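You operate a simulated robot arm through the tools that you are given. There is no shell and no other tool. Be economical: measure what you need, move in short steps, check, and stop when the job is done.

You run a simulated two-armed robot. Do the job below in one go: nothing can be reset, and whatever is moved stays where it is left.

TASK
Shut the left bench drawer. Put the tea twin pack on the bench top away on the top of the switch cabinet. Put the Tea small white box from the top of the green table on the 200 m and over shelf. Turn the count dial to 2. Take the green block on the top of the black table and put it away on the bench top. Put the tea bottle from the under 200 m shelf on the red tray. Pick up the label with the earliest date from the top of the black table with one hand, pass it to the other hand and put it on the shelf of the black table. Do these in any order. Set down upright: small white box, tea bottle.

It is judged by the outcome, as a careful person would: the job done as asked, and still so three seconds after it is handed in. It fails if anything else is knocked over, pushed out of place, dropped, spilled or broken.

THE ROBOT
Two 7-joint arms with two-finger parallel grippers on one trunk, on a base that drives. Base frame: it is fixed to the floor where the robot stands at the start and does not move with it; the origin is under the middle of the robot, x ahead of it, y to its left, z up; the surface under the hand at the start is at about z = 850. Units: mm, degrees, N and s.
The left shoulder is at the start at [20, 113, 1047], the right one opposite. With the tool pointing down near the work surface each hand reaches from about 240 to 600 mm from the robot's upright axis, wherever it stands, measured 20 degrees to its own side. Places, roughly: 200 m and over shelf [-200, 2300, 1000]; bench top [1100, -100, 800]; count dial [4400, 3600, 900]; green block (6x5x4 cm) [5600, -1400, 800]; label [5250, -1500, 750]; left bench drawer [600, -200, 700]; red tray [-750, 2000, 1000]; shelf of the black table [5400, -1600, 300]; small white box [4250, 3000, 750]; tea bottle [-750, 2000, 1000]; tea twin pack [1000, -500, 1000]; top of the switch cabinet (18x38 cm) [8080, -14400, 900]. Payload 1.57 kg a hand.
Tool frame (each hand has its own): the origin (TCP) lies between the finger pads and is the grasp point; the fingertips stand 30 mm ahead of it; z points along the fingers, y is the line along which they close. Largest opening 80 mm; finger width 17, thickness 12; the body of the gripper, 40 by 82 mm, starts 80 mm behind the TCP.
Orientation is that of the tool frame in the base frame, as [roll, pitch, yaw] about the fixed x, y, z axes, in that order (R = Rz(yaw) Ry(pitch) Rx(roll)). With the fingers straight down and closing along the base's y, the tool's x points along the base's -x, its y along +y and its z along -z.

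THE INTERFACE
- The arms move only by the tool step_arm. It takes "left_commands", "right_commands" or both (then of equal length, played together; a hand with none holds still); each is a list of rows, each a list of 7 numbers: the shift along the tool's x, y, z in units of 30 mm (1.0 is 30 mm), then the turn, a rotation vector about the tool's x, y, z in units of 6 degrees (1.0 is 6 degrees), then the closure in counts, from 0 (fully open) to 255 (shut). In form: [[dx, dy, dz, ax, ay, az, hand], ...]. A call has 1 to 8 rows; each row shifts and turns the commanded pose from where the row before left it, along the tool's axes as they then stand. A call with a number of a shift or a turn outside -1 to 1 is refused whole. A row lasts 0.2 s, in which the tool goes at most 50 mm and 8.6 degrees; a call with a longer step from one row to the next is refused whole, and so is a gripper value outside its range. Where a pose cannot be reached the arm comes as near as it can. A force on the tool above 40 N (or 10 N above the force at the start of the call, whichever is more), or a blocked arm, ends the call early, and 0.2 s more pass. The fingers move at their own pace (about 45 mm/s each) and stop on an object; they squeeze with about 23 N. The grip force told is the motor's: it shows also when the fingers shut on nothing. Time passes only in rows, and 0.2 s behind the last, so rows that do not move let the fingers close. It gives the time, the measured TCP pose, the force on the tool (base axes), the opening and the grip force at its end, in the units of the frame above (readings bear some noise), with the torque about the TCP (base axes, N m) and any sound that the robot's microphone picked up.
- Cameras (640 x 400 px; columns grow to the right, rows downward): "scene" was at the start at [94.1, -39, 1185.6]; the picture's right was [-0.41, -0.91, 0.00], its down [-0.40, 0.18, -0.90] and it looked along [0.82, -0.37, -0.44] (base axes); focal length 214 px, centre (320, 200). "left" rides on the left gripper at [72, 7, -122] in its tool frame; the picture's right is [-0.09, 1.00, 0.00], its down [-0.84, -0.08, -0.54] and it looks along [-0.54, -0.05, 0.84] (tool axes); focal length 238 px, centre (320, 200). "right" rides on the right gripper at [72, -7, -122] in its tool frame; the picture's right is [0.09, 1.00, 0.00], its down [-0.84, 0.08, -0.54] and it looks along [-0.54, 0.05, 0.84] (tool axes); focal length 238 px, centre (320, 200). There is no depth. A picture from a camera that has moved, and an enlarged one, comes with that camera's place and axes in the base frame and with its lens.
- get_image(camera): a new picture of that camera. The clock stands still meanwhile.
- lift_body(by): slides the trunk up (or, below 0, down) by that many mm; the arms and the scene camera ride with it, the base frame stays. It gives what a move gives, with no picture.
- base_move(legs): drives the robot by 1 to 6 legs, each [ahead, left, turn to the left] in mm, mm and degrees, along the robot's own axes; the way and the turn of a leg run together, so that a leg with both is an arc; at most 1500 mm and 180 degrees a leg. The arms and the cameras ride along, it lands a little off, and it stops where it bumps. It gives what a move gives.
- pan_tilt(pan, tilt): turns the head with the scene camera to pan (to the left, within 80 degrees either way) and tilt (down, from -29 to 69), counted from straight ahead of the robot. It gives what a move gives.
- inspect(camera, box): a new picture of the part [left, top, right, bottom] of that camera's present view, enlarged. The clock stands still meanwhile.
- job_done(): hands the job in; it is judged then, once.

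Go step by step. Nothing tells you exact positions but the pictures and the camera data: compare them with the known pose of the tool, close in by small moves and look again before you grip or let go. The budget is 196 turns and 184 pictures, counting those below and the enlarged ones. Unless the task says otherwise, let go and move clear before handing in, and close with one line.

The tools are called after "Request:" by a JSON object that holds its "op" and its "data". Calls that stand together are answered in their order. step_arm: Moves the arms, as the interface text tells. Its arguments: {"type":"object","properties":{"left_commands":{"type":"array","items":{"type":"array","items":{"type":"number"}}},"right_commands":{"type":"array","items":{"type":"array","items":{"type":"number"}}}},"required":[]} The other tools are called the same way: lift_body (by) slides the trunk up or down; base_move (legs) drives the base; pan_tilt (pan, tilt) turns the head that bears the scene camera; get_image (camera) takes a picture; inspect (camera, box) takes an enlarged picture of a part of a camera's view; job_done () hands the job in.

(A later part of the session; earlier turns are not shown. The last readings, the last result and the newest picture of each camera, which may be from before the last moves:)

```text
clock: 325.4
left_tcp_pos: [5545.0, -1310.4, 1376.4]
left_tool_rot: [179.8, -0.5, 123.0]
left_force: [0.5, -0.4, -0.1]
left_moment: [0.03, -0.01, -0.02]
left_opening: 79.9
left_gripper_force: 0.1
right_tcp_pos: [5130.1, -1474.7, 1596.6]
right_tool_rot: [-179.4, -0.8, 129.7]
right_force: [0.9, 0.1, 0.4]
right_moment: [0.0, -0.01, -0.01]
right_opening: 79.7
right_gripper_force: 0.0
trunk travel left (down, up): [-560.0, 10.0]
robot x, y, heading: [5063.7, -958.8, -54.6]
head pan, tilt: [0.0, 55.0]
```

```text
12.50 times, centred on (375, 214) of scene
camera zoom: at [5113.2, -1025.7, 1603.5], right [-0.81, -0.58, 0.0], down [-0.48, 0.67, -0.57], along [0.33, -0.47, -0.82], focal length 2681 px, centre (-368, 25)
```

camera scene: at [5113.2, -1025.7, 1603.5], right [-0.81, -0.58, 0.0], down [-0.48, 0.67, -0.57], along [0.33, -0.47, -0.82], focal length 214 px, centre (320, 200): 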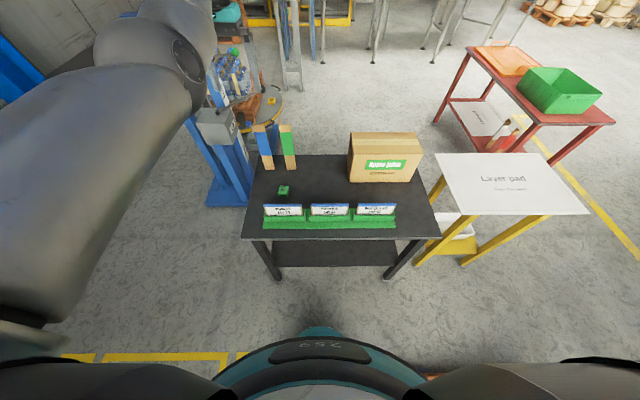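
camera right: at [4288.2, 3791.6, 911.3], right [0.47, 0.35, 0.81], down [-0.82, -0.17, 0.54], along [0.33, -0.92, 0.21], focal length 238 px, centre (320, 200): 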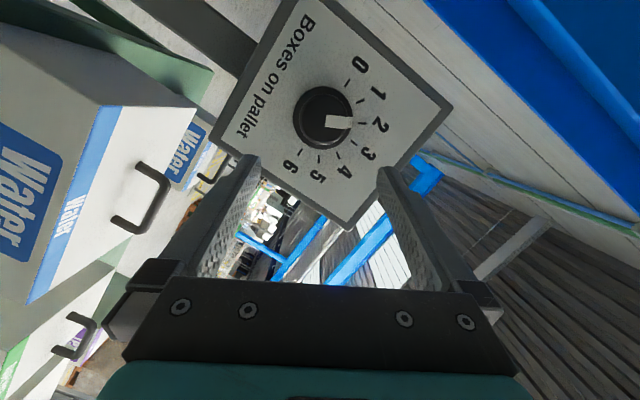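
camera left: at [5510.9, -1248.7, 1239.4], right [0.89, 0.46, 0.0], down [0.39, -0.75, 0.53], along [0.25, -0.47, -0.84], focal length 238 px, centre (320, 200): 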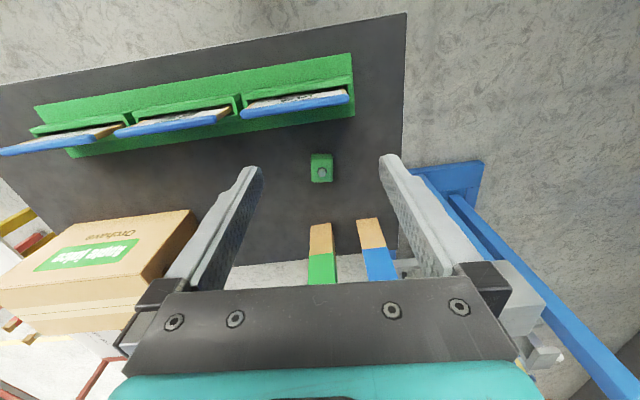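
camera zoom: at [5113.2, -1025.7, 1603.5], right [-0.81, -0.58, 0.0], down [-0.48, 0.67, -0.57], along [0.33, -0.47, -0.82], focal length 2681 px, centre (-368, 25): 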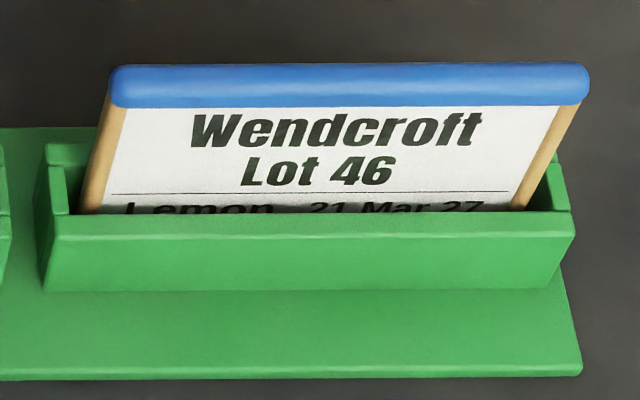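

The dates read 05 Mar 27 (Dapwick), 12 Mar 27 (Plovrick) and 21 Mar 27 (Wendcroft), so Dapwick's label is earliest. Its top rod is centred at about (5511, -1323, 888). I'll lower the trunk and turn the left hand across the card.

Request:
{"op": "lift_body", "data": {"by": -260}}

Request:
{"op": "step_arm", "data": {"left_commands": [[0, 0, 0, 0, 0, 1, 0], [0, 0, 0, 0, 0, 1, 0], [0, 0, 0, 0, 0, 1, 0], [0, 0, 0, 0, 0, 1, 0], [0, 0, 0, 0, 0, 1, 0], [0, 0, 0, 0, 0, 1, 0], [0, 0, 0, 0, 0, 1, 0], [0, 0, 0, 0, 0, 1, 0]]}}

Request:
{"op": "step_arm", "data": {"left_commands": [[0, 0, 0, 0, 0, 1, 0], [0, 0, 0, 0, 0, 1, 0], [0, 0, 0, 0, 0, 1, 0], [0, 0, 0, 0, 0, 1, 0], [0, 0, 0, 0, 0, 1, 0], [0, 0, 0, 0, 0, 1, 0], [0, 0, 0, 0, 0, 0.7, 0]]}}

Request:
{"op": "get_image", "data": {"camera": "left"}}

```text
clock: 328.0
left_tcp_pos: [5544.7, -1311.3, 1115.5]
left_tool_rot: [179.7, -0.4, 123.0]
left_force: [-0.5, 0.1, -0.1]
left_moment: [-0.01, 0.04, 0.01]
left_opening: 80.1
left_gripper_force: 0.1
right_tcp_pos: [5129.8, -1475.2, 1337.8]
right_tool_rot: [-179.3, -0.8, 129.7]
right_force: [-0.2, 0.0, 0.5]
right_moment: [0.0, -0.01, -0.04]
right_opening: 80.3
right_gripper_force: 0.1
trunk travel left (down, up): [-300.0, 270.0]
robot x, y, heading: [5066.4, -956.7, -54.3]
head pan, tilt: [0.0, 55.0]
```

```text
clock: 329.8
left_tcp_pos: [5545.2, -1309.5, 1115.0]
left_tool_rot: [-179.8, -0.4, 74.8]
left_force: [-0.3, -1.0, 0.4]
left_moment: [0.01, 0.01, -0.02]
left_opening: 80.0
left_gripper_force: 0.1
right_tcp_pos: [5130.1, -1476.8, 1337.5]
right_tool_rot: [-179.4, -0.8, 129.8]
right_force: [-0.3, 0.0, 0.4]
right_moment: [-0.01, -0.01, -0.02]
right_opening: 80.0
right_gripper_force: 0.0
trunk travel left (down, up): [-300.0, 270.0]
robot x, y, heading: [5066.3, -955.6, -54.4]
head pan, tilt: [0.0, 55.0]
```

```text
clock: 331.4
left_tcp_pos: [5544.7, -1310.6, 1116.8]
left_tool_rot: [-179.5, -0.3, 34.6]
left_force: [0.1, -0.4, -0.4]
left_moment: [0.03, -0.02, 0.02]
left_opening: 80.0
left_gripper_force: 0.0
right_tcp_pos: [5131.2, -1475.4, 1338.1]
right_tool_rot: [-179.4, -0.7, 129.7]
right_force: [-0.4, 0.3, 0.4]
right_moment: [-0.03, 0.01, 0.02]
right_opening: 80.0
right_gripper_force: 0.0
trunk travel left (down, up): [-300.0, 270.0]
robot x, y, heading: [5065.6, -959.7, -54.6]
head pan, tilt: [0.0, 55.0]
```

```text
79 pictures are left
camera left: at [5606.9, -1277.3, 1239.3], right [0.49, -0.87, -0.01], down [-0.73, -0.42, 0.54], along [-0.47, -0.26, -0.84], focal length 238 px, centre (320, 200)
```

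left: 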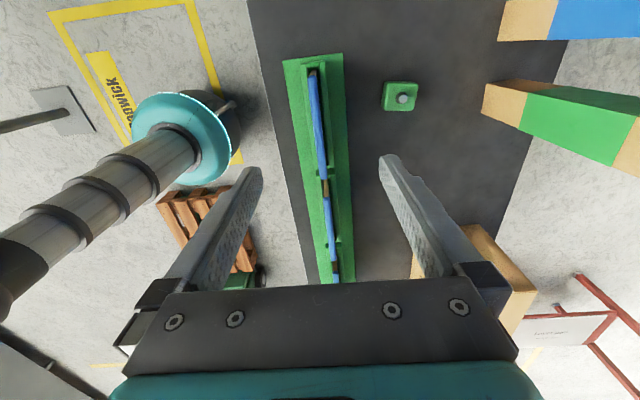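

The rod is clearly in view between the fingers. I'll shift slightly and descend, stopping short to check.

Request:
{"op": "step_arm", "data": {"left_commands": [[0.39, -0.22, 0.5, 0, 0, 0, 0], [0, 0, 1, 0, 0, 0, 0], [0, 0, 1, 0, 0, 0, 0], [0, 0, 1, 0, 0, 0, 0], [0, 0, 1, 0, 0, 0, 0], [0, 0, 0.8, 0, 0, 0, 0]]}}

Request:
{"op": "get_image", "data": {"camera": "left"}}

Request:
{"op": "get_image", "data": {"camera": "scene"}}

```text
clock: 332.8
left_tcp_pos: [5550.6, -1294.5, 955.7]
left_tool_rot: [-179.4, -0.2, 34.7]
left_force: [0.3, 0.3, 0.3]
left_moment: [-0.04, -0.02, -0.03]
left_opening: 80.1
left_gripper_force: 0.0
right_tcp_pos: [5129.0, -1475.1, 1337.5]
right_tool_rot: [-179.3, -0.7, 129.7]
right_force: [-0.3, 0.5, 0.2]
right_moment: [-0.02, 0.0, 0.01]
right_opening: 80.0
right_gripper_force: 0.1
trunk travel left (down, up): [-300.0, 270.0]
robot x, y, heading: [5063.9, -956.8, -54.3]
head pan, tilt: [0.0, 55.0]
```

```text
78 pictures are left
camera left: at [5613.1, -1262.6, 1078.9], right [0.49, -0.87, -0.01], down [-0.73, -0.42, 0.54], along [-0.47, -0.26, -0.84], focal length 238 px, centre (320, 200)
```

left: 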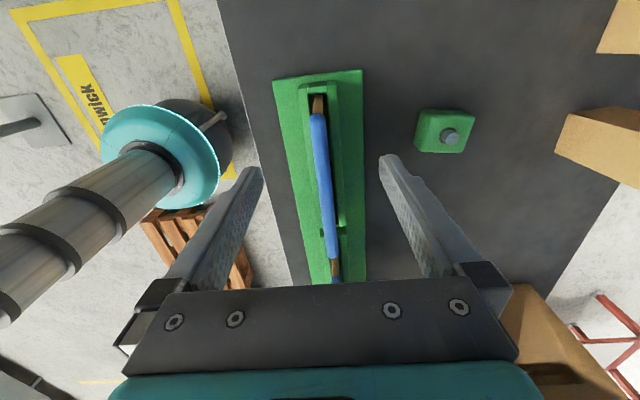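

```text
77 pictures are left
camera scene: at [5113.4, -1025.8, 1343.4], right [-0.81, -0.58, 0.0], down [-0.48, 0.67, -0.57], along [0.33, -0.47, -0.82], focal length 214 px, centre (320, 200)
```

scene: 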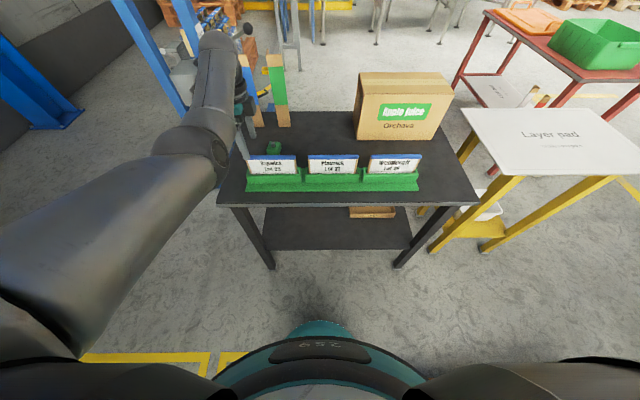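

Request:
{"op": "step_arm", "data": {"left_commands": [[0, 0.15, 0.8, 0, 0, 0, 0], [0, 0, 0.8, 0, 0, 0, 0], [0, 0, 0.7, 0, 0, 0, 0], [0, 0, 0, 0, 0, 0, 150], [0, 0, 0, 0, 0, 0, 255], [0, 0, 0, 0, 0, 0, 255], [0, 0, 0, 0, 0, 0, 255], [0, 0, 0, 0, 0, 0, 255]]}}

Request:
{"op": "get_image", "data": {"camera": "left"}}

Request:
{"op": "inspect", "data": {"camera": "scene", "box": [220, 100, 380, 210]}}

```text
clock: 334.6
left_tcp_pos: [5551.5, -1298.8, 888.7]
left_tool_rot: [-179.4, -0.4, 34.8]
left_force: [0.7, -0.7, -1.4]
left_moment: [-0.02, 0.03, 0.03]
left_opening: 5.7
left_gripper_force: 17.8
right_tcp_pos: [5130.5, -1475.7, 1337.4]
right_tool_rot: [-179.4, -0.7, 129.7]
right_force: [0.2, -0.2, 1.0]
right_moment: [-0.03, -0.01, 0.01]
right_opening: 80.1
right_gripper_force: 0.1
trunk travel left (down, up): [-300.0, 270.0]
robot x, y, heading: [5067.3, -956.3, -54.6]
head pan, tilt: [0.0, 55.0]
```

```text
76 pictures are left
camera left: at [5614.4, -1265.5, 1011.9], right [0.49, -0.87, -0.01], down [-0.73, -0.42, 0.54], along [-0.47, -0.26, -0.84], focal length 238 px, centre (320, 200)
```

left: 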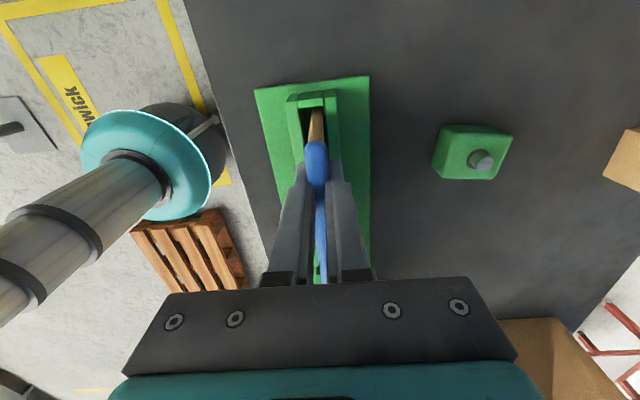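

```text
3.64 times, centred on (300, 155) of scene
camera zoom: at [5113.3, -1025.8, 1343.4], right [-0.81, -0.58, 0.0], down [-0.48, 0.67, -0.57], along [0.33, -0.47, -0.82], focal length 780 px, centre (393, 364)
```

zoom: 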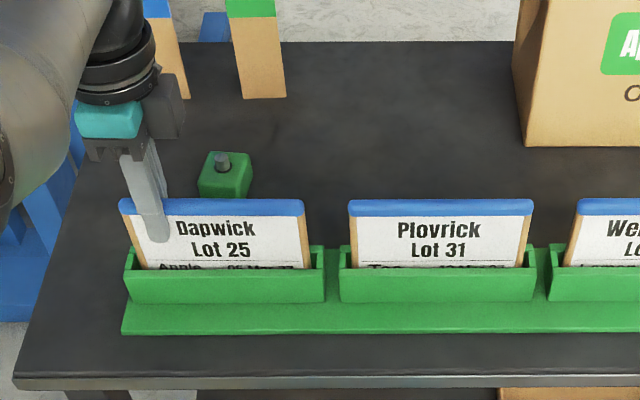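

Gripped at the left part of the card. Lifting straight up and checking the date.

Request:
{"op": "step_arm", "data": {"left_commands": [[0, 0, -0.5, 0, 0, 0, 255], [0, 0, -0.8, 0, 0, 0, 255], [0, 0, -0.8, 0, 0, 0, 255], [0, 0, -0.8, 0, 0, 0, 255], [0, 0, -0.8, 0, 0, 0, 255], [0, 0, -0.8, 0, 0, 0, 255]]}}

Request:
{"op": "pan_tilt", "data": {"pan": 10, "tilt": 40}}

Request:
{"op": "get_image", "data": {"camera": "scene"}}

```text
clock: 336.0
left_tcp_pos: [5553.5, -1301.2, 1026.3]
left_tool_rot: [-179.7, -0.3, 34.7]
left_force: [0.0, 0.7, 0.2]
left_moment: [0.0, -0.05, 0.0]
left_opening: 5.5
left_gripper_force: 23.1
right_tcp_pos: [5129.7, -1475.7, 1336.9]
right_tool_rot: [-179.3, -0.6, 129.7]
right_force: [0.1, -0.4, -0.4]
right_moment: [0.02, -0.01, -0.01]
right_opening: 80.0
right_gripper_force: 0.0
trunk travel left (down, up): [-300.0, 270.0]
robot x, y, heading: [5068.6, -956.5, -54.6]
head pan, tilt: [0.0, 55.0]
```

```text
clock: 336.8
left_tcp_pos: [5551.4, -1300.4, 1024.5]
left_tool_rot: [-179.5, -0.4, 34.8]
left_force: [0.2, -0.1, -0.1]
left_moment: [0.0, -0.02, -0.01]
left_opening: 5.6
left_gripper_force: 22.6
right_tcp_pos: [5130.5, -1476.2, 1336.4]
right_tool_rot: [-179.4, -0.8, 129.7]
right_force: [-0.6, -0.4, 0.3]
right_moment: [0.01, 0.01, 0.02]
right_opening: 79.9
right_gripper_force: 0.2
trunk travel left (down, up): [-300.0, 270.0]
robot x, y, heading: [5067.5, -956.0, -54.5]
head pan, tilt: [10.0, 40.0]
```

```text
74 pictures are left
camera scene: at [5132.0, -1026.7, 1364.1], right [-0.7, -0.71, 0.0], down [-0.46, 0.45, -0.77], along [0.55, -0.54, -0.64], focal length 214 px, centre (320, 200)
```

scene: 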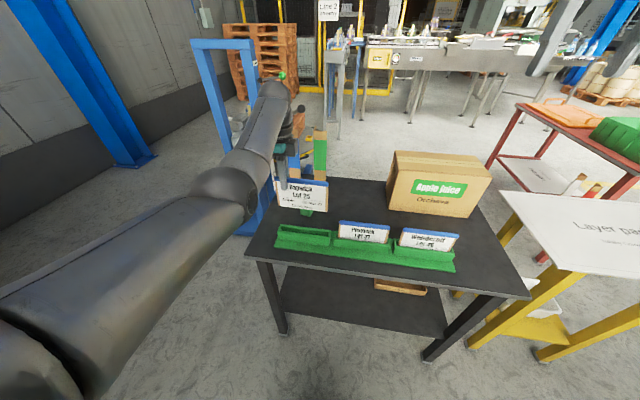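

Request:
{"op": "inspect", "data": {"camera": "scene", "box": [265, 170, 345, 220]}}

Request:
{"op": "step_arm", "data": {"left_commands": [[-0.6, -0.6, -0.3, 0, 0, 0, 255], [-0.6, -0.6, -0.3, 0, 0, 0, 255], [-0.6, -0.6, -0.3, 0, 0, 0, 255], [-0.6, -0.6, 0, 0, 0, 0, 255]], "right_commands": [[0, 0, 0, 0, 0, -1, 0], [0, 0, 0, 0, 0, -1, 0], [0, 0, 0, 0, 0, -1, 0], [0, 0, 0, 0, 0, -1, 0]]}}

Request:
{"op": "step_arm", "data": {"right_commands": [[0, 0, 0, 0, 0, -1, 0], [0, 0, 0, 0, 0, -1, 0], [0, 0, 0, 0, 0, -1, 0], [0, 0, 0, 0, 0, -1, 0], [0, 0, 0, 0, 0, -1, 0], [0, 0, 0, 0, 0, -1, 0]]}}

Request:
{"op": "step_arm", "data": {"right_commands": [[0, 0, 0, 0, 0, -1, 0], [0, 0, 0, 0, 0, -1, 0], [0, 0, 0, 0, 0, -1, 0], [0, 0, 0, 0, 0, -1, 0], [0, 0, 0, 0, 0, -1, 0], [0, 0, 0, 0, 0, -0.8, 0]]}}

```text
8.00 times, centred on (305, 195) of scene
camera zoom: at [5132.0, -1026.7, 1364.1], right [-0.7, -0.71, 0.0], down [-0.46, 0.45, -0.77], along [0.55, -0.54, -0.64], focal length 1716 px, centre (440, 240)
```

zoom: 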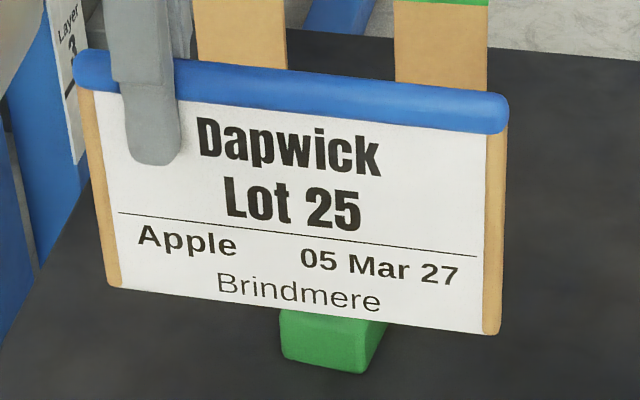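

```text
clock: 337.8
left_tcp_pos: [5449.8, -1282.5, 1051.0]
left_tool_rot: [-179.5, -0.3, 34.8]
left_force: [-0.5, -0.8, -0.9]
left_moment: [-0.02, -0.03, -0.03]
left_opening: 5.6
left_gripper_force: 22.6
right_tcp_pos: [5130.6, -1430.2, 1307.9]
right_tool_rot: [-179.7, -0.8, 153.7]
right_force: [-0.9, -0.1, 0.1]
right_moment: [0.04, -0.02, 0.01]
right_opening: 80.0
right_gripper_force: 0.0
right hand out of reach, approached as far as the arm can: row 2, 3, 4
trunk travel left (down, up): [-300.0, 270.0]
robot x, y, heading: [5062.8, -955.5, -54.6]
head pan, tilt: [10.0, 40.0]
```

```text
clock: 339.2
left_tcp_pos: [5451.5, -1283.1, 1051.5]
left_tool_rot: [-179.5, -0.2, 34.8]
left_force: [-0.1, 0.2, -0.1]
left_moment: [0.02, -0.01, 0.0]
left_opening: 5.2
left_gripper_force: 22.9
right_tcp_pos: [5144.5, -1307.3, 1253.9]
right_tool_rot: [179.8, -0.8, -170.2]
right_force: [-0.2, -0.5, -0.1]
right_moment: [-0.03, -0.03, 0.01]
right_opening: 80.0
right_gripper_force: 0.0
right hand out of reach, approached as far as the arm can: row 1, 2, 3, 4, 5, 6
trunk travel left (down, up): [-300.0, 270.0]
robot x, y, heading: [5062.3, -959.3, -54.7]
head pan, tilt: [10.0, 40.0]
```

```text
clock: 340.6
left_tcp_pos: [5451.1, -1282.4, 1049.8]
left_tool_rot: [-179.5, -0.2, 34.8]
left_force: [0.1, 0.4, 0.2]
left_moment: [0.03, 0.0, 0.01]
left_opening: 5.4
left_gripper_force: 22.9
right_tcp_pos: [5139.4, -1188.8, 1223.6]
right_tool_rot: [179.3, -0.5, -135.5]
right_force: [-1.0, 0.4, -0.6]
right_moment: [-0.01, 0.02, 0.01]
right_opening: 79.9
right_gripper_force: 0.0
right hand out of reach, approached as far as the arm can: row 1, 2, 3, 4, 5, 6
trunk travel left (down, up): [-300.0, 270.0]
robot x, y, heading: [5065.0, -961.0, -54.4]
head pan, tilt: [10.0, 40.0]
```

The date 05 Mar 27 is confirmed. The right hand is now turned but drawn back, so I'll bring it forward and down to the right of the card.

Request:
{"op": "step_arm", "data": {"right_commands": [[0.2, -0.8, 0.9, 0, 0, 0.8, 0], [0.2, -0.8, 0.9, 0, 0, 0.8, 0], [0.1, -0.9, 0.8, 0, 0, 0, 0], [0, -0.9, 0.7, 0, 0, 0, 0], [0, -0.9, 0.7, 0, 0, 0, 0], [0, -0.9, 0.6, 0, 0, 0, 0]]}}

Request:
{"op": "get_image", "data": {"camera": "scene"}}

```text
clock: 342.0
left_tcp_pos: [5450.6, -1282.0, 1052.0]
left_tool_rot: [-179.5, -0.2, 34.8]
left_force: [0.3, 0.0, -1.4]
left_moment: [0.03, -0.02, 0.04]
left_opening: 5.6
left_gripper_force: 23.3
right_tcp_pos: [5183.4, -1221.4, 1120.4]
right_tool_rot: [179.4, -0.7, -145.3]
right_force: [2.1, 0.8, -0.5]
right_moment: [0.0, 0.04, 0.0]
right_opening: 79.8
right_gripper_force: 0.2
right hand out of reach, approached as far as the arm can: row 2, 3, 4, 5, 6
trunk travel left (down, up): [-300.0, 270.0]
robot x, y, heading: [5064.3, -958.3, -54.5]
head pan, tilt: [10.0, 40.0]
```

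```text
72 pictures are left
camera scene: at [5132.0, -1026.7, 1364.1], right [-0.7, -0.71, 0.0], down [-0.46, 0.45, -0.77], along [0.55, -0.54, -0.64], focal length 214 px, centre (320, 200)
```

scene: 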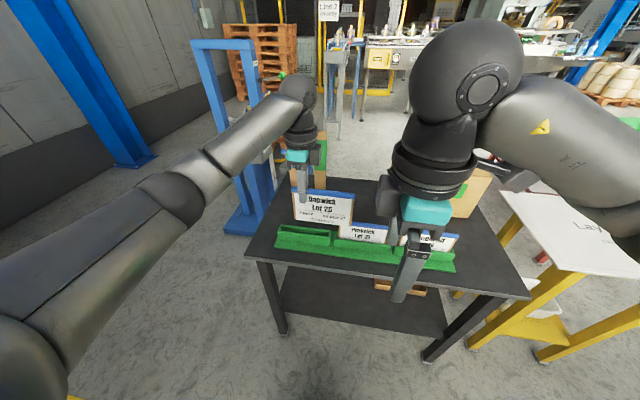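

Request:
{"op": "step_arm", "data": {"right_commands": [[0.6, -0.9, 0.3, 0, 0, 0, 0], [0.6, -0.9, 0.2, 0, 0, 0, 0], [0.4, -0.9, 0.2, 0, 0, 0, 0], [0.2, -0.9, 0.2, 0, 0, 0, 0], [0, -0.9, 0.2, 0, 0, 0, 0]]}}

Request:
{"op": "get_image", "data": {"camera": "scene"}}

```text
clock: 343.2
left_tcp_pos: [5451.1, -1282.0, 1050.7]
left_tool_rot: [-179.6, -0.2, 34.8]
left_force: [0.4, -1.4, -1.1]
left_moment: [0.0, -0.02, -0.02]
left_opening: 5.5
left_gripper_force: 22.7
right_tcp_pos: [5183.7, -1221.9, 1121.2]
right_tool_rot: [179.3, -0.7, -145.4]
right_force: [0.1, 0.5, 0.2]
right_moment: [-0.02, 0.0, -0.01]
right_opening: 80.1
right_gripper_force: 0.1
right hand out of reach, approached as far as the arm can: row 1, 2, 3, 4, 5
trunk travel left (down, up): [-300.0, 270.0]
robot x, y, heading: [5067.1, -957.6, -54.4]
head pan, tilt: [10.0, 40.0]
```

```text
71 pictures are left
camera scene: at [5132.1, -1026.7, 1364.1], right [-0.7, -0.71, 0.0], down [-0.46, 0.45, -0.77], along [0.55, -0.54, -0.64], focal length 214 px, centre (320, 200)
```

scene: 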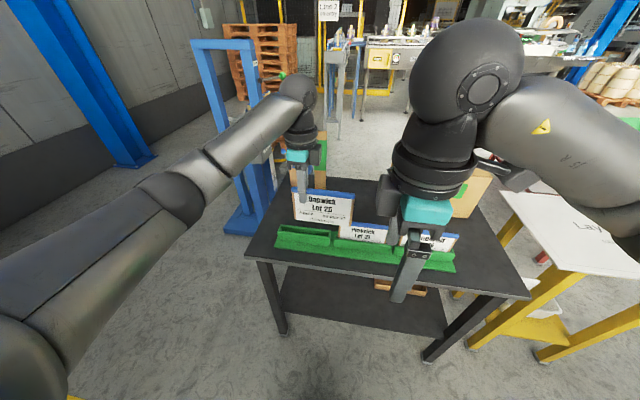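

The right hand turned while too high and folded up. I'll turn it back, lower and extend it, then turn again.

Request:
{"op": "step_arm", "data": {"right_commands": [[0, 0, 0, 0, 0, 1, 0], [0, 0, 0, 0, 0, 1, 0], [0, 0, 0, 0, 0, 1, 0], [0, 0, 0, 0, 0, 1, 0], [0, 0, 0, 0, 0, 1, 0], [0, 0, 0, 0, 0, 1, 0], [0, 0, 0, 0, 0, 1, 0], [0, 0, 0, 0, 0, 1, 0]]}}

Request:
{"op": "step_arm", "data": {"right_commands": [[0, 0, 0, 0, 0, 1, 0], [0, 0, 0, 0, 0, 1, 0], [0, 0, 0, 0, 0, 1, 0], [0, 0, 0, 0, 0, 1, 0], [0, 0, 0, 0, 0, 1, 0], [0, 0, 0, 0, 0, 1, 0], [0, 0, 0, 0, 0, 1, 0]]}}

Request:
{"op": "step_arm", "data": {"right_commands": [[-0.9, -0.3, 0, 0, 0, 0, 0], [-0.9, -0.3, 0, 0, 0, 0, 0], [-0.9, -0.3, 0, 0, 0, 0, 0], [-0.9, -0.3, 0, 0, 0, 0, 0], [-0.9, -0.3, 0, 0, 0, 0, 0], [-0.9, -0.3, 0, 0, 0, 0, 0]]}}

```text
clock: 345.0
left_tcp_pos: [5450.8, -1282.6, 1050.1]
left_tool_rot: [-179.4, -0.2, 34.8]
left_force: [0.3, -0.2, -1.0]
left_moment: [0.02, -0.04, -0.05]
left_opening: 5.4
left_gripper_force: 23.1
right_tcp_pos: [5182.9, -1223.1, 1122.0]
right_tool_rot: [179.9, -0.9, 166.7]
right_force: [-0.2, -0.1, 0.1]
right_moment: [-0.03, 0.0, -0.01]
right_opening: 79.8
right_gripper_force: 0.0
trunk travel left (down, up): [-300.0, 270.0]
robot x, y, heading: [5062.8, -956.3, -54.6]
head pan, tilt: [10.0, 40.0]
```

```text
clock: 346.6
left_tcp_pos: [5450.4, -1282.3, 1051.2]
left_tool_rot: [-179.5, -0.2, 34.8]
left_force: [-0.4, -0.5, -0.1]
left_moment: [0.03, -0.03, 0.02]
left_opening: 5.6
left_gripper_force: 22.9
right_tcp_pos: [5182.8, -1222.8, 1120.3]
right_tool_rot: [-179.4, -0.7, 124.8]
right_force: [0.2, -0.6, 0.2]
right_moment: [-0.02, 0.01, 0.0]
right_opening: 79.7
right_gripper_force: 0.0
trunk travel left (down, up): [-300.0, 270.0]
robot x, y, heading: [5068.8, -958.7, -54.6]
head pan, tilt: [10.0, 40.0]
```

```text
clock: 348.0
left_tcp_pos: [5449.9, -1283.2, 1049.7]
left_tool_rot: [-179.4, -0.3, 34.8]
left_force: [-0.6, -0.4, -1.2]
left_moment: [0.01, -0.02, 0.03]
left_opening: 5.0
left_gripper_force: 23.3
right_tcp_pos: [5230.7, -1387.2, 1120.8]
right_tool_rot: [-179.3, -0.7, 124.9]
right_force: [-0.4, 0.5, -0.2]
right_moment: [-0.02, -0.03, 0.0]
right_opening: 80.1
right_gripper_force: 0.1
trunk travel left (down, up): [-300.0, 270.0]
robot x, y, heading: [5063.9, -959.5, -54.7]
head pan, tilt: [10.0, 40.0]
```

Request:
{"op": "step_arm", "data": {"right_commands": [[0, 0, 0.5, 0, 0, -1, 0], [0, 0, 0.5, 0, 0, -1, 0], [0, 0, 0, 0, 0, -1, 0], [0, 0, 0, 0, 0, -1, 0], [0, 0, 0, 0, 0, -1, 0], [0, 0, 0, 0, 0, -1, 0], [0, 0, 0, 0, 0, -1, 0], [0, 0, 0, 0, 0, -1, 0]]}}

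Request:
{"op": "step_arm", "data": {"right_commands": [[0, 0, 0, 0, 0, -1, 0], [0, 0, 0, 0, 0, -1, 0], [0, 0, 0, 0, 0, -1, 0], [0, 0, 0, 0, 0, -1, 0], [0, 0, 0, 0, 0, -1, 0], [0, 0, 0, 0, 0, -1, 0], [0, 0, 0, 0, 0, -1, 0]]}}

Request:
{"op": "get_image", "data": {"camera": "right"}}

```text
clock: 349.8
left_tcp_pos: [5450.9, -1282.5, 1051.4]
left_tool_rot: [-179.5, -0.2, 34.7]
left_force: [-0.5, -0.2, -0.4]
left_moment: [0.0, -0.04, 0.01]
left_opening: 5.5
left_gripper_force: 22.1
right_tcp_pos: [5230.2, -1386.0, 1090.1]
right_tool_rot: [-180.0, -0.9, 173.1]
right_force: [0.4, -0.5, -0.3]
right_moment: [0.0, -0.05, 0.01]
right_opening: 80.1
right_gripper_force: 0.1
trunk travel left (down, up): [-300.0, 270.0]
robot x, y, heading: [5062.4, -957.4, -54.5]
head pan, tilt: [10.0, 40.0]
```

```text
clock: 351.4
left_tcp_pos: [5451.2, -1281.5, 1051.5]
left_tool_rot: [-179.5, -0.2, 34.7]
left_force: [-0.1, -1.1, -0.6]
left_moment: [0.02, -0.03, -0.02]
left_opening: 5.3
left_gripper_force: 22.7
right_tcp_pos: [5230.3, -1387.0, 1090.4]
right_tool_rot: [179.9, -0.9, 172.8]
right_force: [0.5, -0.4, -0.9]
right_moment: [-0.03, 0.02, 0.0]
right_opening: 80.0
right_gripper_force: 0.0
right hand out of reach, approached as far as the arm can: row 1, 2, 3, 4, 5, 6, 7
trunk travel left (down, up): [-300.0, 270.0]
robot x, y, heading: [5063.8, -956.3, -54.4]
head pan, tilt: [10.0, 40.0]
```

```text
70 pictures are left
camera right: at [5159.7, -1384.1, 1212.8], right [0.03, 1.0, 0.0], down [0.85, -0.03, 0.53], along [0.53, -0.01, -0.85], focal length 238 px, centre (320, 200)
```

right: 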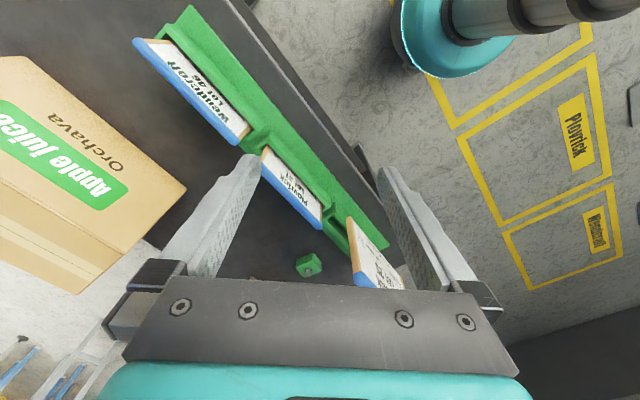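

The right arm's elbow posture blocks the full turn here. I'll turn back, move it out to a roomier spot, and try again.

Request:
{"op": "step_arm", "data": {"right_commands": [[0, 0, 0, 0, 0, 1, 0], [0, 0, 0, 0, 0, 1, 0], [0, 0, 0, 0, 0, 1, 0], [0, 0, 0, 0, 0, 1, 0], [0, 0, 0, 0, 0, 1, 0], [0, 0, 0, 0, 0, 1, 0], [0, 0, 0, 0, 0, 1, 0], [0, 0, 0, 0, 0, 1, 0]]}}

Request:
{"op": "step_arm", "data": {"right_commands": [[-0.7, -0.9, 0.3, 0, 0, 0, 0], [-0.7, -0.9, 0.6, 0, 0, 0, 0], [-0.7, -0.9, 0.6, 0, 0, 0, 0], [-0.7, -0.9, 0.6, 0, 0, 0, 0]]}}

Request:
{"op": "step_arm", "data": {"right_commands": [[0, 0, 0, 0, 0, -1, 0], [0, 0, 0, 0, 0, -1, 0], [0, 0, 0, 0, 0, -1, 0], [0, 0, 0, 0, 0, -1, 0], [0, 0, 0, 0, 0, -1, 0], [0, 0, 0, 0, 0, -1, 0], [0, 0, 0, 0, 0, -1, 0], [0, 0, 0, 0, 0, -1, 0]]}}

Request:
{"op": "step_arm", "data": {"right_commands": [[0, 0, 0, 0, 0, -1, 0], [0, 0, 0, 0, 0, -1, 0], [0, 0, 0, 0, 0, -1, 0], [0, 0, 0, 0, 0, -1, 0], [0, 0, 0, 0, 0, -1, 0], [0, 0, 0, 0, 0, -1, 0], [0, 0, 0, 0, 0, -1, 0]]}}

Request:
{"op": "get_image", "data": {"camera": "scene"}}

```text
clock: 353.2
left_tcp_pos: [5450.9, -1281.5, 1050.5]
left_tool_rot: [-179.6, -0.2, 34.8]
left_force: [-0.5, 0.3, -0.8]
left_moment: [0.02, 0.01, 0.0]
left_opening: 5.5
left_gripper_force: 22.5
right_tcp_pos: [5229.9, -1385.2, 1090.3]
right_tool_rot: [-179.3, -0.6, 124.8]
right_force: [0.0, 0.1, 0.0]
right_moment: [-0.04, 0.03, -0.03]
right_opening: 80.0
right_gripper_force: 0.1
trunk travel left (down, up): [-300.0, 270.0]
robot x, y, heading: [5062.7, -954.3, -54.3]
head pan, tilt: [10.0, 40.0]
```

```text
clock: 354.2
left_tcp_pos: [5451.5, -1284.1, 1050.9]
left_tool_rot: [-179.5, -0.3, 34.8]
left_force: [0.1, -0.7, -1.1]
left_moment: [0.04, -0.01, -0.01]
left_opening: 5.4
left_gripper_force: 22.8
right_tcp_pos: [5189.5, -1517.8, 1027.4]
right_tool_rot: [-179.4, -0.8, 125.0]
right_force: [-0.1, 0.8, 0.3]
right_moment: [0.0, -0.03, -0.02]
right_opening: 80.1
right_gripper_force: 0.0
trunk travel left (down, up): [-300.0, 270.0]
robot x, y, heading: [5065.1, -959.0, -54.7]
head pan, tilt: [10.0, 40.0]
```

```text
clock: 356.0
left_tcp_pos: [5451.8, -1282.7, 1051.2]
left_tool_rot: [-179.5, -0.3, 34.8]
left_force: [-0.8, -0.3, -0.7]
left_moment: [0.02, -0.02, 0.05]
left_opening: 5.5
left_gripper_force: 22.8
right_tcp_pos: [5188.8, -1515.0, 1026.8]
right_tool_rot: [-179.7, -0.7, 142.9]
right_force: [0.0, 0.9, 0.1]
right_moment: [0.0, -0.01, -0.02]
right_opening: 80.0
right_gripper_force: 0.1
right hand out of reach, approached as far as the arm can: row 4, 5, 6, 7, 8
trunk travel left (down, up): [-300.0, 270.0]
robot x, y, heading: [5068.3, -955.6, -54.4]
head pan, tilt: [10.0, 40.0]
```

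```text
clock: 357.6
left_tcp_pos: [5452.5, -1282.7, 1050.8]
left_tool_rot: [-179.5, -0.2, 34.8]
left_force: [0.0, 0.1, -1.2]
left_moment: [0.0, -0.05, 0.0]
left_opening: 5.4
left_gripper_force: 23.2
right_tcp_pos: [5189.6, -1516.2, 1028.0]
right_tool_rot: [-179.6, -0.8, 142.9]
right_force: [-0.9, -0.4, -0.3]
right_moment: [-0.03, 0.04, 0.0]
right_opening: 80.1
right_gripper_force: 0.1
right hand out of reach, approached as far as the arm can: row 1, 2, 3, 4, 5, 6, 7
trunk travel left (down, up): [-300.0, 270.0]
robot x, y, heading: [5066.3, -958.0, -54.6]
head pan, tilt: [10.0, 40.0]
```

```text
69 pictures are left
camera scene: at [5132.1, -1026.7, 1364.1], right [-0.7, -0.71, 0.0], down [-0.46, 0.45, -0.77], along [0.55, -0.54, -0.64], focal length 214 px, centre (320, 200)
```

scene: 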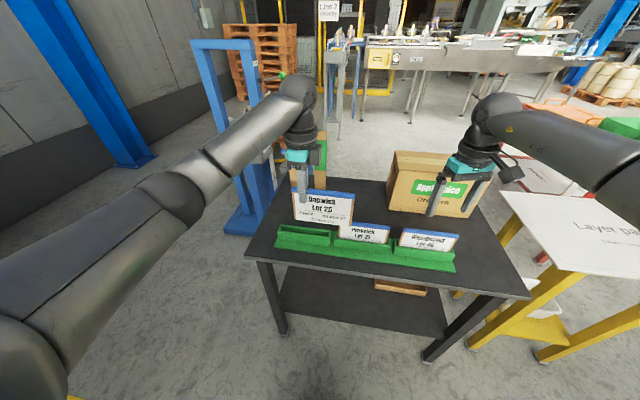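

The right hand can't turn further that way, so I'll turn the card instead: left hand another 42°, meeting the right hand at a yaw it can reach.

Request:
{"op": "step_arm", "data": {"left_commands": [[0, 0, 0, 0, 0, 1, 255], [0, 0, 0, 0, 0, 1, 255], [0, 0, 0, 0, 0, 1, 255], [0, 0, 0, 0, 0, 1, 255], [0, 0, 0, 0, 0, 1, 255], [0, 0, 0, 0, 0, 1, 255], [0, 0, 0, 0, 0, 1, 255], [0, 0, 0, 0, 0, 1, 255]]}}

Request:
{"op": "step_arm", "data": {"right_commands": [[0.6, 0.8, 0.2, 0, 0, 0, 0], [0.6, 0.8, 0.2, 0, 0, 0, 0], [0.6, 0.8, 0.2, 0, 0, 0, 0], [0.6, 0.8, 0.2, 0, 0, 0, 0], [0, 0, 0, 0, 0, -1, 0], [0, 0, 0, 0, 0, -1, 0], [0, 0, 0, 0, 0, -1, 0], [0, 0, 0, 0, 0, -1, 0]]}}

Request:
{"op": "get_image", "data": {"camera": "scene"}}

```text
clock: 359.4
left_tcp_pos: [5452.4, -1283.7, 1049.4]
left_tool_rot: [-179.5, 0.2, -13.4]
left_force: [0.0, 0.4, -1.0]
left_moment: [-0.03, -0.06, -0.02]
left_opening: 5.7
left_gripper_force: 23.5
right_tcp_pos: [5190.1, -1515.8, 1028.2]
right_tool_rot: [-179.6, -0.8, 143.0]
right_force: [0.1, 0.2, -1.1]
right_moment: [-0.02, 0.03, 0.01]
right_opening: 79.8
right_gripper_force: 0.2
trunk travel left (down, up): [-300.0, 270.0]
robot x, y, heading: [5065.9, -955.7, -54.3]
head pan, tilt: [10.0, 40.0]
```

```text
clock: 361.2
left_tcp_pos: [5451.1, -1283.1, 1050.0]
left_tool_rot: [-179.5, 0.2, -13.1]
left_force: [0.5, 0.1, -0.4]
left_moment: [0.02, -0.03, -0.01]
left_opening: 5.4
left_gripper_force: 22.8
right_tcp_pos: [5187.6, -1396.5, 1003.8]
right_tool_rot: [-179.9, -1.0, 167.0]
right_force: [0.1, 0.5, 0.7]
right_moment: [0.0, 0.02, 0.01]
right_opening: 80.0
right_gripper_force: 0.0
trunk travel left (down, up): [-300.0, 270.0]
robot x, y, heading: [5065.7, -958.8, -54.2]
head pan, tilt: [10.0, 40.0]
```

```text
68 pictures are left
camera scene: at [5132.0, -1026.7, 1364.1], right [-0.7, -0.71, 0.0], down [-0.46, 0.45, -0.77], along [0.55, -0.54, -0.64], focal length 214 px, centre (320, 200)
```

scene: 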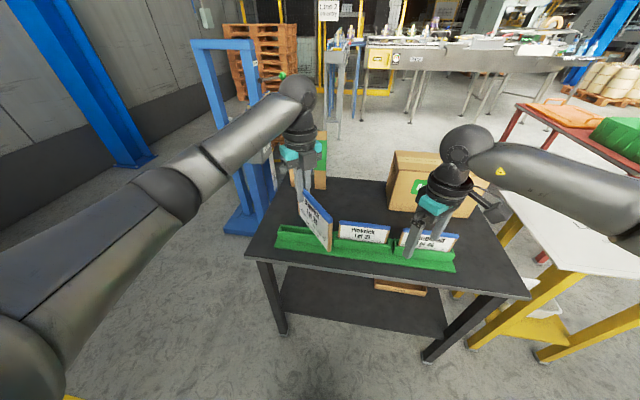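

Both hands are now antiparallel along the card. I'll bring the right hand level with the card beyond its free end, then slide in.

Request:
{"op": "step_arm", "data": {"right_commands": [[0, 0.94, -0.25, 0, 0, 0, 0], [0, 0.94, -0.25, 0, 0, 0, 0], [0, 0.94, -0.25, 0, 0, 0, 0], [0, 0.94, -0.25, 0, 0, 0, 0], [0, 0.94, -0.25, 0, 0, 0, 0], [0, 0.94, -0.25, 0, 0, 0, 0]]}}

Request:
{"op": "get_image", "data": {"camera": "right"}}

Request:
{"op": "get_image", "data": {"camera": "scene"}}

```text
clock: 362.6
left_tcp_pos: [5451.5, -1282.6, 1049.4]
left_tool_rot: [-179.5, 0.2, -13.2]
left_force: [-0.1, -0.2, -0.5]
left_moment: [0.02, -0.04, 0.01]
left_opening: 5.5
left_gripper_force: 23.3
right_tcp_pos: [5227.7, -1230.2, 1048.7]
right_tool_rot: [-179.9, -1.0, 167.0]
right_force: [0.1, 0.1, -0.8]
right_moment: [0.01, -0.01, 0.02]
right_opening: 80.0
right_gripper_force: 0.1
trunk travel left (down, up): [-300.0, 270.0]
robot x, y, heading: [5064.0, -957.4, -54.6]
head pan, tilt: [10.0, 40.0]
```

```text
67 pictures are left
camera right: at [5157.9, -1220.3, 1171.4], right [0.14, 0.99, 0.0], down [0.84, -0.12, 0.53], along [0.52, -0.07, -0.85], focal length 238 px, centre (320, 200)
```

right: 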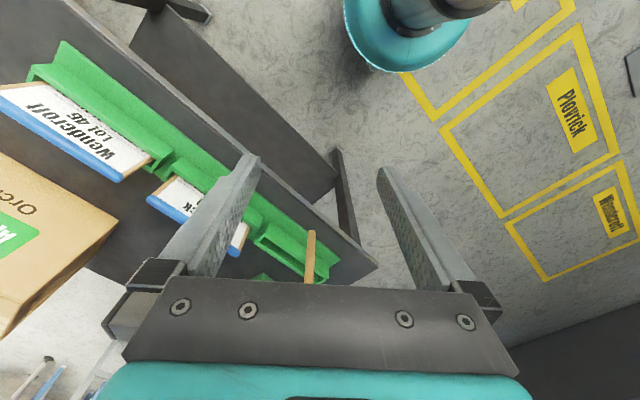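

```text
66 pictures are left
camera scene: at [5132.3, -1026.3, 1364.1], right [-0.7, -0.71, 0.0], down [-0.46, 0.45, -0.77], along [0.55, -0.54, -0.64], focal length 214 px, centre (320, 200)
```

scene: 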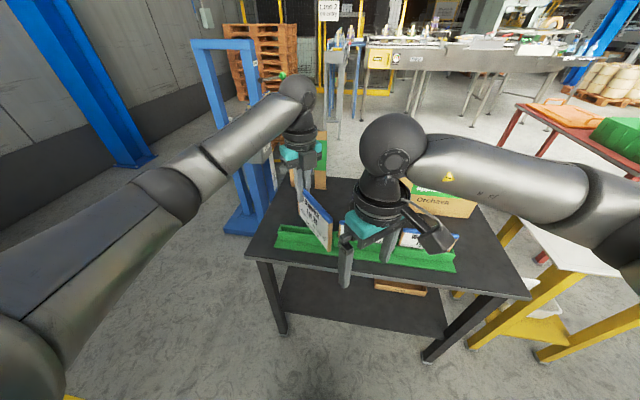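

The card's end is right between the right fingers. Sliding in along the card.

Request:
{"op": "step_arm", "data": {"right_commands": [[-1, 0, 0, 0, 0, 0, 0], [-1, 0, 0, 0, 0, 0, 0], [-1, 0, 0, 0, 0, 0, 0], [-0.9, 0, 0, 0, 0, 0, 0]]}}

Request:
{"op": "get_image", "data": {"camera": "right"}}

Request:
{"op": "inspect", "data": {"camera": "scene", "box": [240, 100, 440, 260]}}

```text
clock: 363.6
left_tcp_pos: [5453.6, -1283.1, 1050.0]
left_tool_rot: [-179.5, 0.2, -13.3]
left_force: [0.9, 0.4, -0.9]
left_moment: [-0.01, -0.03, -0.01]
left_opening: 5.4
left_gripper_force: 22.3
right_tcp_pos: [5341.6, -1258.8, 1046.9]
right_tool_rot: [-179.9, -0.9, 166.9]
right_force: [1.1, 0.1, 0.0]
right_moment: [0.0, -0.01, 0.0]
right_opening: 79.8
right_gripper_force: 0.0
trunk travel left (down, up): [-300.0, 270.0]
robot x, y, heading: [5062.8, -956.8, -54.6]
head pan, tilt: [10.0, 40.0]
```

```text
65 pictures are left
camera right: at [5272.6, -1248.9, 1169.6], right [0.14, 0.99, 0.0], down [0.84, -0.12, 0.53], along [0.52, -0.07, -0.85], focal length 238 px, centre (320, 200)
```

right: 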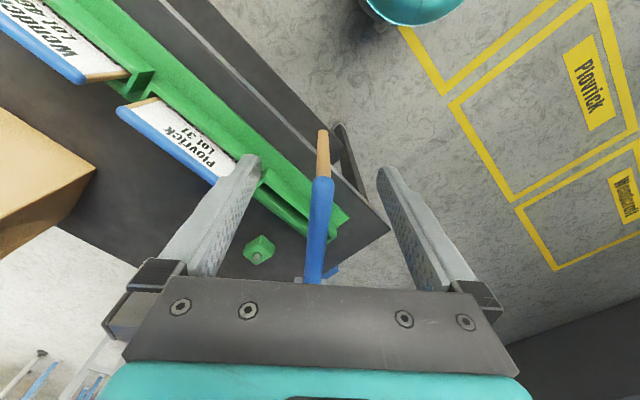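

```text
2.50 times, centred on (340, 180) of scene
camera zoom: at [5132.5, -1026.5, 1364.1], right [-0.7, -0.71, 0.0], down [-0.46, 0.45, -0.77], along [0.55, -0.54, -0.64], focal length 536 px, centre (270, 250)
```

zoom: 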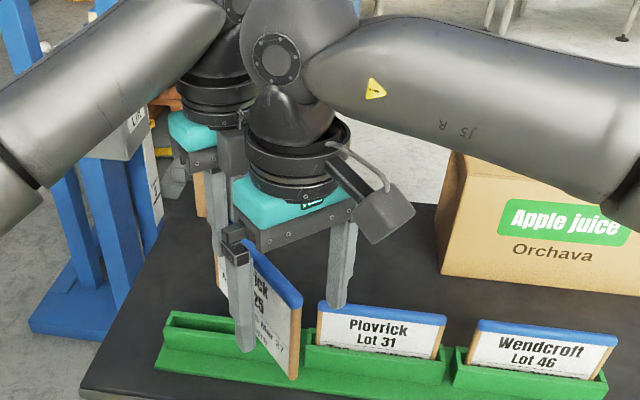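

The rod lies between the right fingers. Closing the right hand.

Request:
{"op": "step_arm", "data": {"right_commands": [[0, 0, 0, 0, 0, 0, 150], [0, 0, 0, 0, 0, 0, 255], [0, 0, 0, 0, 0, 0, 255], [0, 0, 0, 0, 0, 0, 255], [0, 0, 0, 0, 0, 0, 255], [0, 0, 0, 0, 0, 0, 255]]}}

Request:
{"op": "get_image", "data": {"camera": "right"}}

```text
clock: 365.0
left_tcp_pos: [5452.0, -1282.2, 1049.6]
left_tool_rot: [-179.4, 0.2, -13.2]
left_force: [-0.1, -1.8, -1.4]
left_moment: [-0.27, 0.01, 0.09]
left_opening: 5.5
left_gripper_force: 23.6
right_tcp_pos: [5341.3, -1258.7, 1047.0]
right_tool_rot: [-180.0, -1.0, 166.9]
right_force: [-1.1, 1.8, 0.9]
right_moment: [0.24, -0.11, 0.05]
right_opening: 5.6
right_gripper_force: 22.6
trunk travel left (down, up): [-300.0, 270.0]
robot x, y, heading: [5066.2, -958.9, -54.4]
head pan, tilt: [10.0, 40.0]
```

```text
63 pictures are left
camera right: at [5271.9, -1248.6, 1169.6], right [0.14, 0.99, 0.0], down [0.84, -0.12, 0.53], along [0.52, -0.07, -0.85], focal length 238 px, centre (320, 200)
```

right: 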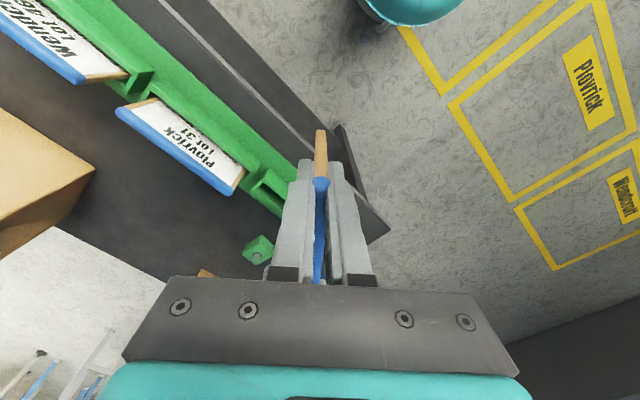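

Both hands hold the card. Now the left hand lets go and moves up and away.

Request:
{"op": "step_arm", "data": {"left_commands": [[0, 0, 0, 0, 0, 0, 150], [0, 0, 0, 0, 0, 0, 0], [0, 0, 0, 0, 0, 0, 0], [0.6, 0, 0, 0, 0, 0, 0], [1, 0, 0, 0, 0, 0, 0], [1, 0, 0, 0, 0, 0, 0], [1, 0, 0, 0, 0, 0, 0]]}}

Request:
{"op": "get_image", "data": {"camera": "scene"}}

```text
clock: 366.6
left_tcp_pos: [5554.4, -1310.1, 1051.1]
left_tool_rot: [-179.5, 0.1, -13.3]
left_force: [0.0, -0.8, 0.0]
left_moment: [0.04, -0.01, -0.01]
left_opening: 80.1
left_gripper_force: 0.0
right_tcp_pos: [5342.1, -1258.2, 1047.2]
right_tool_rot: [180.0, -0.9, 166.8]
right_force: [-1.2, 0.0, -0.3]
right_moment: [0.01, 0.02, -0.02]
right_opening: 5.6
right_gripper_force: 23.2
trunk travel left (down, up): [-300.0, 270.0]
robot x, y, heading: [5064.6, -960.4, -54.3]
head pan, tilt: [10.0, 40.0]
```

```text
62 pictures are left
camera scene: at [5131.8, -1027.1, 1364.1], right [-0.7, -0.71, 0.0], down [-0.46, 0.45, -0.77], along [0.55, -0.54, -0.64], focal length 214 px, centre (320, 200)
```

scene: 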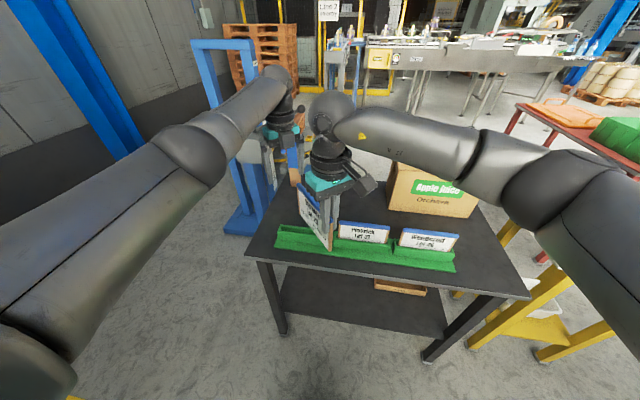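

The label is passed to the right hand. To lay it on the lower shelf (z ≈ 290) I'll back off, turn left so the right hand's tilt direction faces the table, raise the left hand and lower the trunk.

Request:
{"op": "base_move", "data": {"legs": [[-300, 0, 0], [0, 0, 48]]}}

Request:
{"op": "step_arm", "data": {"left_commands": [[0, 0, -1, 0, 0, -1, 0], [0, 0, -1, 0, 0, -1, 0], [0, 0, -1, 0, 0, -1, 0], [0, 0, -1, 0, 0, -1, 0], [0, 0, -1, 0, 0, -1, 0], [0, 0, 0, 0, 0, -1, 0], [0, 0, 0, 0, 0, -1, 0], [0, 0, 0, 0, 0, -1, 0]]}}

Request:
{"op": "lift_body", "data": {"by": -300}}

Request:
{"op": "pan_tilt", "data": {"pan": -45, "tilt": 35}}

Request:
{"op": "get_image", "data": {"camera": "scene"}}

```text
clock: 370.9
left_tcp_pos: [5478.8, -576.5, 1052.1]
left_tool_rot: [-179.5, 0.2, 35.2]
left_force: [-0.1, -0.1, -0.1]
left_moment: [-0.02, -0.03, 0.02]
left_opening: 79.8
left_gripper_force: 0.1
right_tcp_pos: [5298.5, -703.7, 1047.6]
right_tool_rot: [-179.9, -0.9, -144.7]
right_force: [1.0, 0.4, -0.3]
right_moment: [-0.03, 0.05, -0.04]
right_opening: 5.6
right_gripper_force: 23.3
trunk travel left (down, up): [-300.0, 270.0]
robot x, y, heading: [4892.2, -707.4, -5.8]
head pan, tilt: [10.0, 40.0]
```

```text
clock: 372.7
left_tcp_pos: [5463.1, -567.5, 1201.6]
left_tool_rot: [-179.4, -0.2, 83.3]
left_force: [-0.3, -1.2, 0.3]
left_moment: [-0.01, 0.03, -0.03]
left_opening: 79.9
left_gripper_force: 0.1
left hand out of reach, approached as far as the arm can: row 4, 5
right_tcp_pos: [5299.4, -704.4, 1046.3]
right_tool_rot: [180.0, -0.9, -144.7]
right_force: [-0.7, -0.4, -0.7]
right_moment: [-0.01, 0.0, 0.0]
right_opening: 5.3
right_gripper_force: 23.4
trunk travel left (down, up): [-300.0, 270.0]
robot x, y, heading: [4889.5, -712.1, -6.0]
head pan, tilt: [10.0, 40.0]
```

```text
clock: 375.7
left_tcp_pos: [5462.6, -569.1, 900.5]
left_tool_rot: [-179.4, -0.1, 83.2]
left_force: [0.0, 0.4, 0.1]
left_moment: [-0.01, 0.0, 0.02]
left_opening: 80.0
left_gripper_force: 0.1
right_tcp_pos: [5300.1, -704.4, 746.6]
right_tool_rot: [-179.8, -1.0, -144.6]
right_force: [-0.9, 1.0, 0.1]
right_moment: [-0.03, 0.0, 0.02]
right_opening: 5.4
right_gripper_force: 23.1
trunk travel left (down, up): [0.0, 570.0]
robot x, y, heading: [4888.6, -713.7, -5.9]
head pan, tilt: [10.0, 40.0]
```

```text
clock: 376.9
left_tcp_pos: [5463.0, -568.5, 900.7]
left_tool_rot: [-179.5, -0.2, 83.2]
left_force: [-0.3, -0.6, -0.2]
left_moment: [0.02, -0.01, -0.04]
left_opening: 79.9
left_gripper_force: 0.0
right_tcp_pos: [5298.9, -704.4, 746.6]
right_tool_rot: [-179.9, -0.9, -144.7]
right_force: [-0.5, -0.1, -0.8]
right_moment: [-0.02, 0.04, -0.01]
right_opening: 5.4
right_gripper_force: 23.7
trunk travel left (down, up): [0.0, 570.0]
robot x, y, heading: [4888.0, -709.6, -6.0]
head pan, tilt: [-45.0, 35.0]
```

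```text
61 pictures are left
camera scene: at [4956.5, -782.6, 1071.7], right [-0.78, -0.63, 0.0], down [-0.36, 0.45, -0.82], along [0.52, -0.64, -0.57], focal length 214 px, centre (320, 200)
```

scene: 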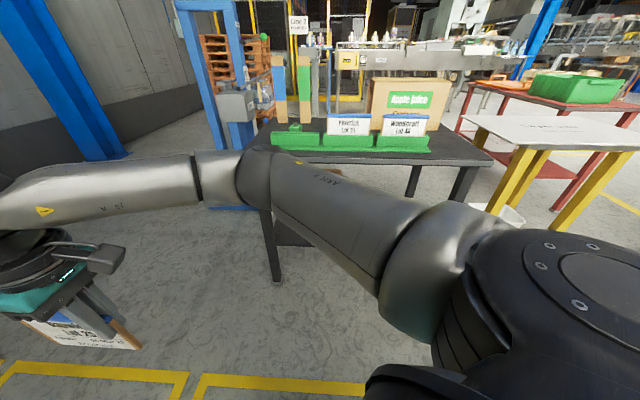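

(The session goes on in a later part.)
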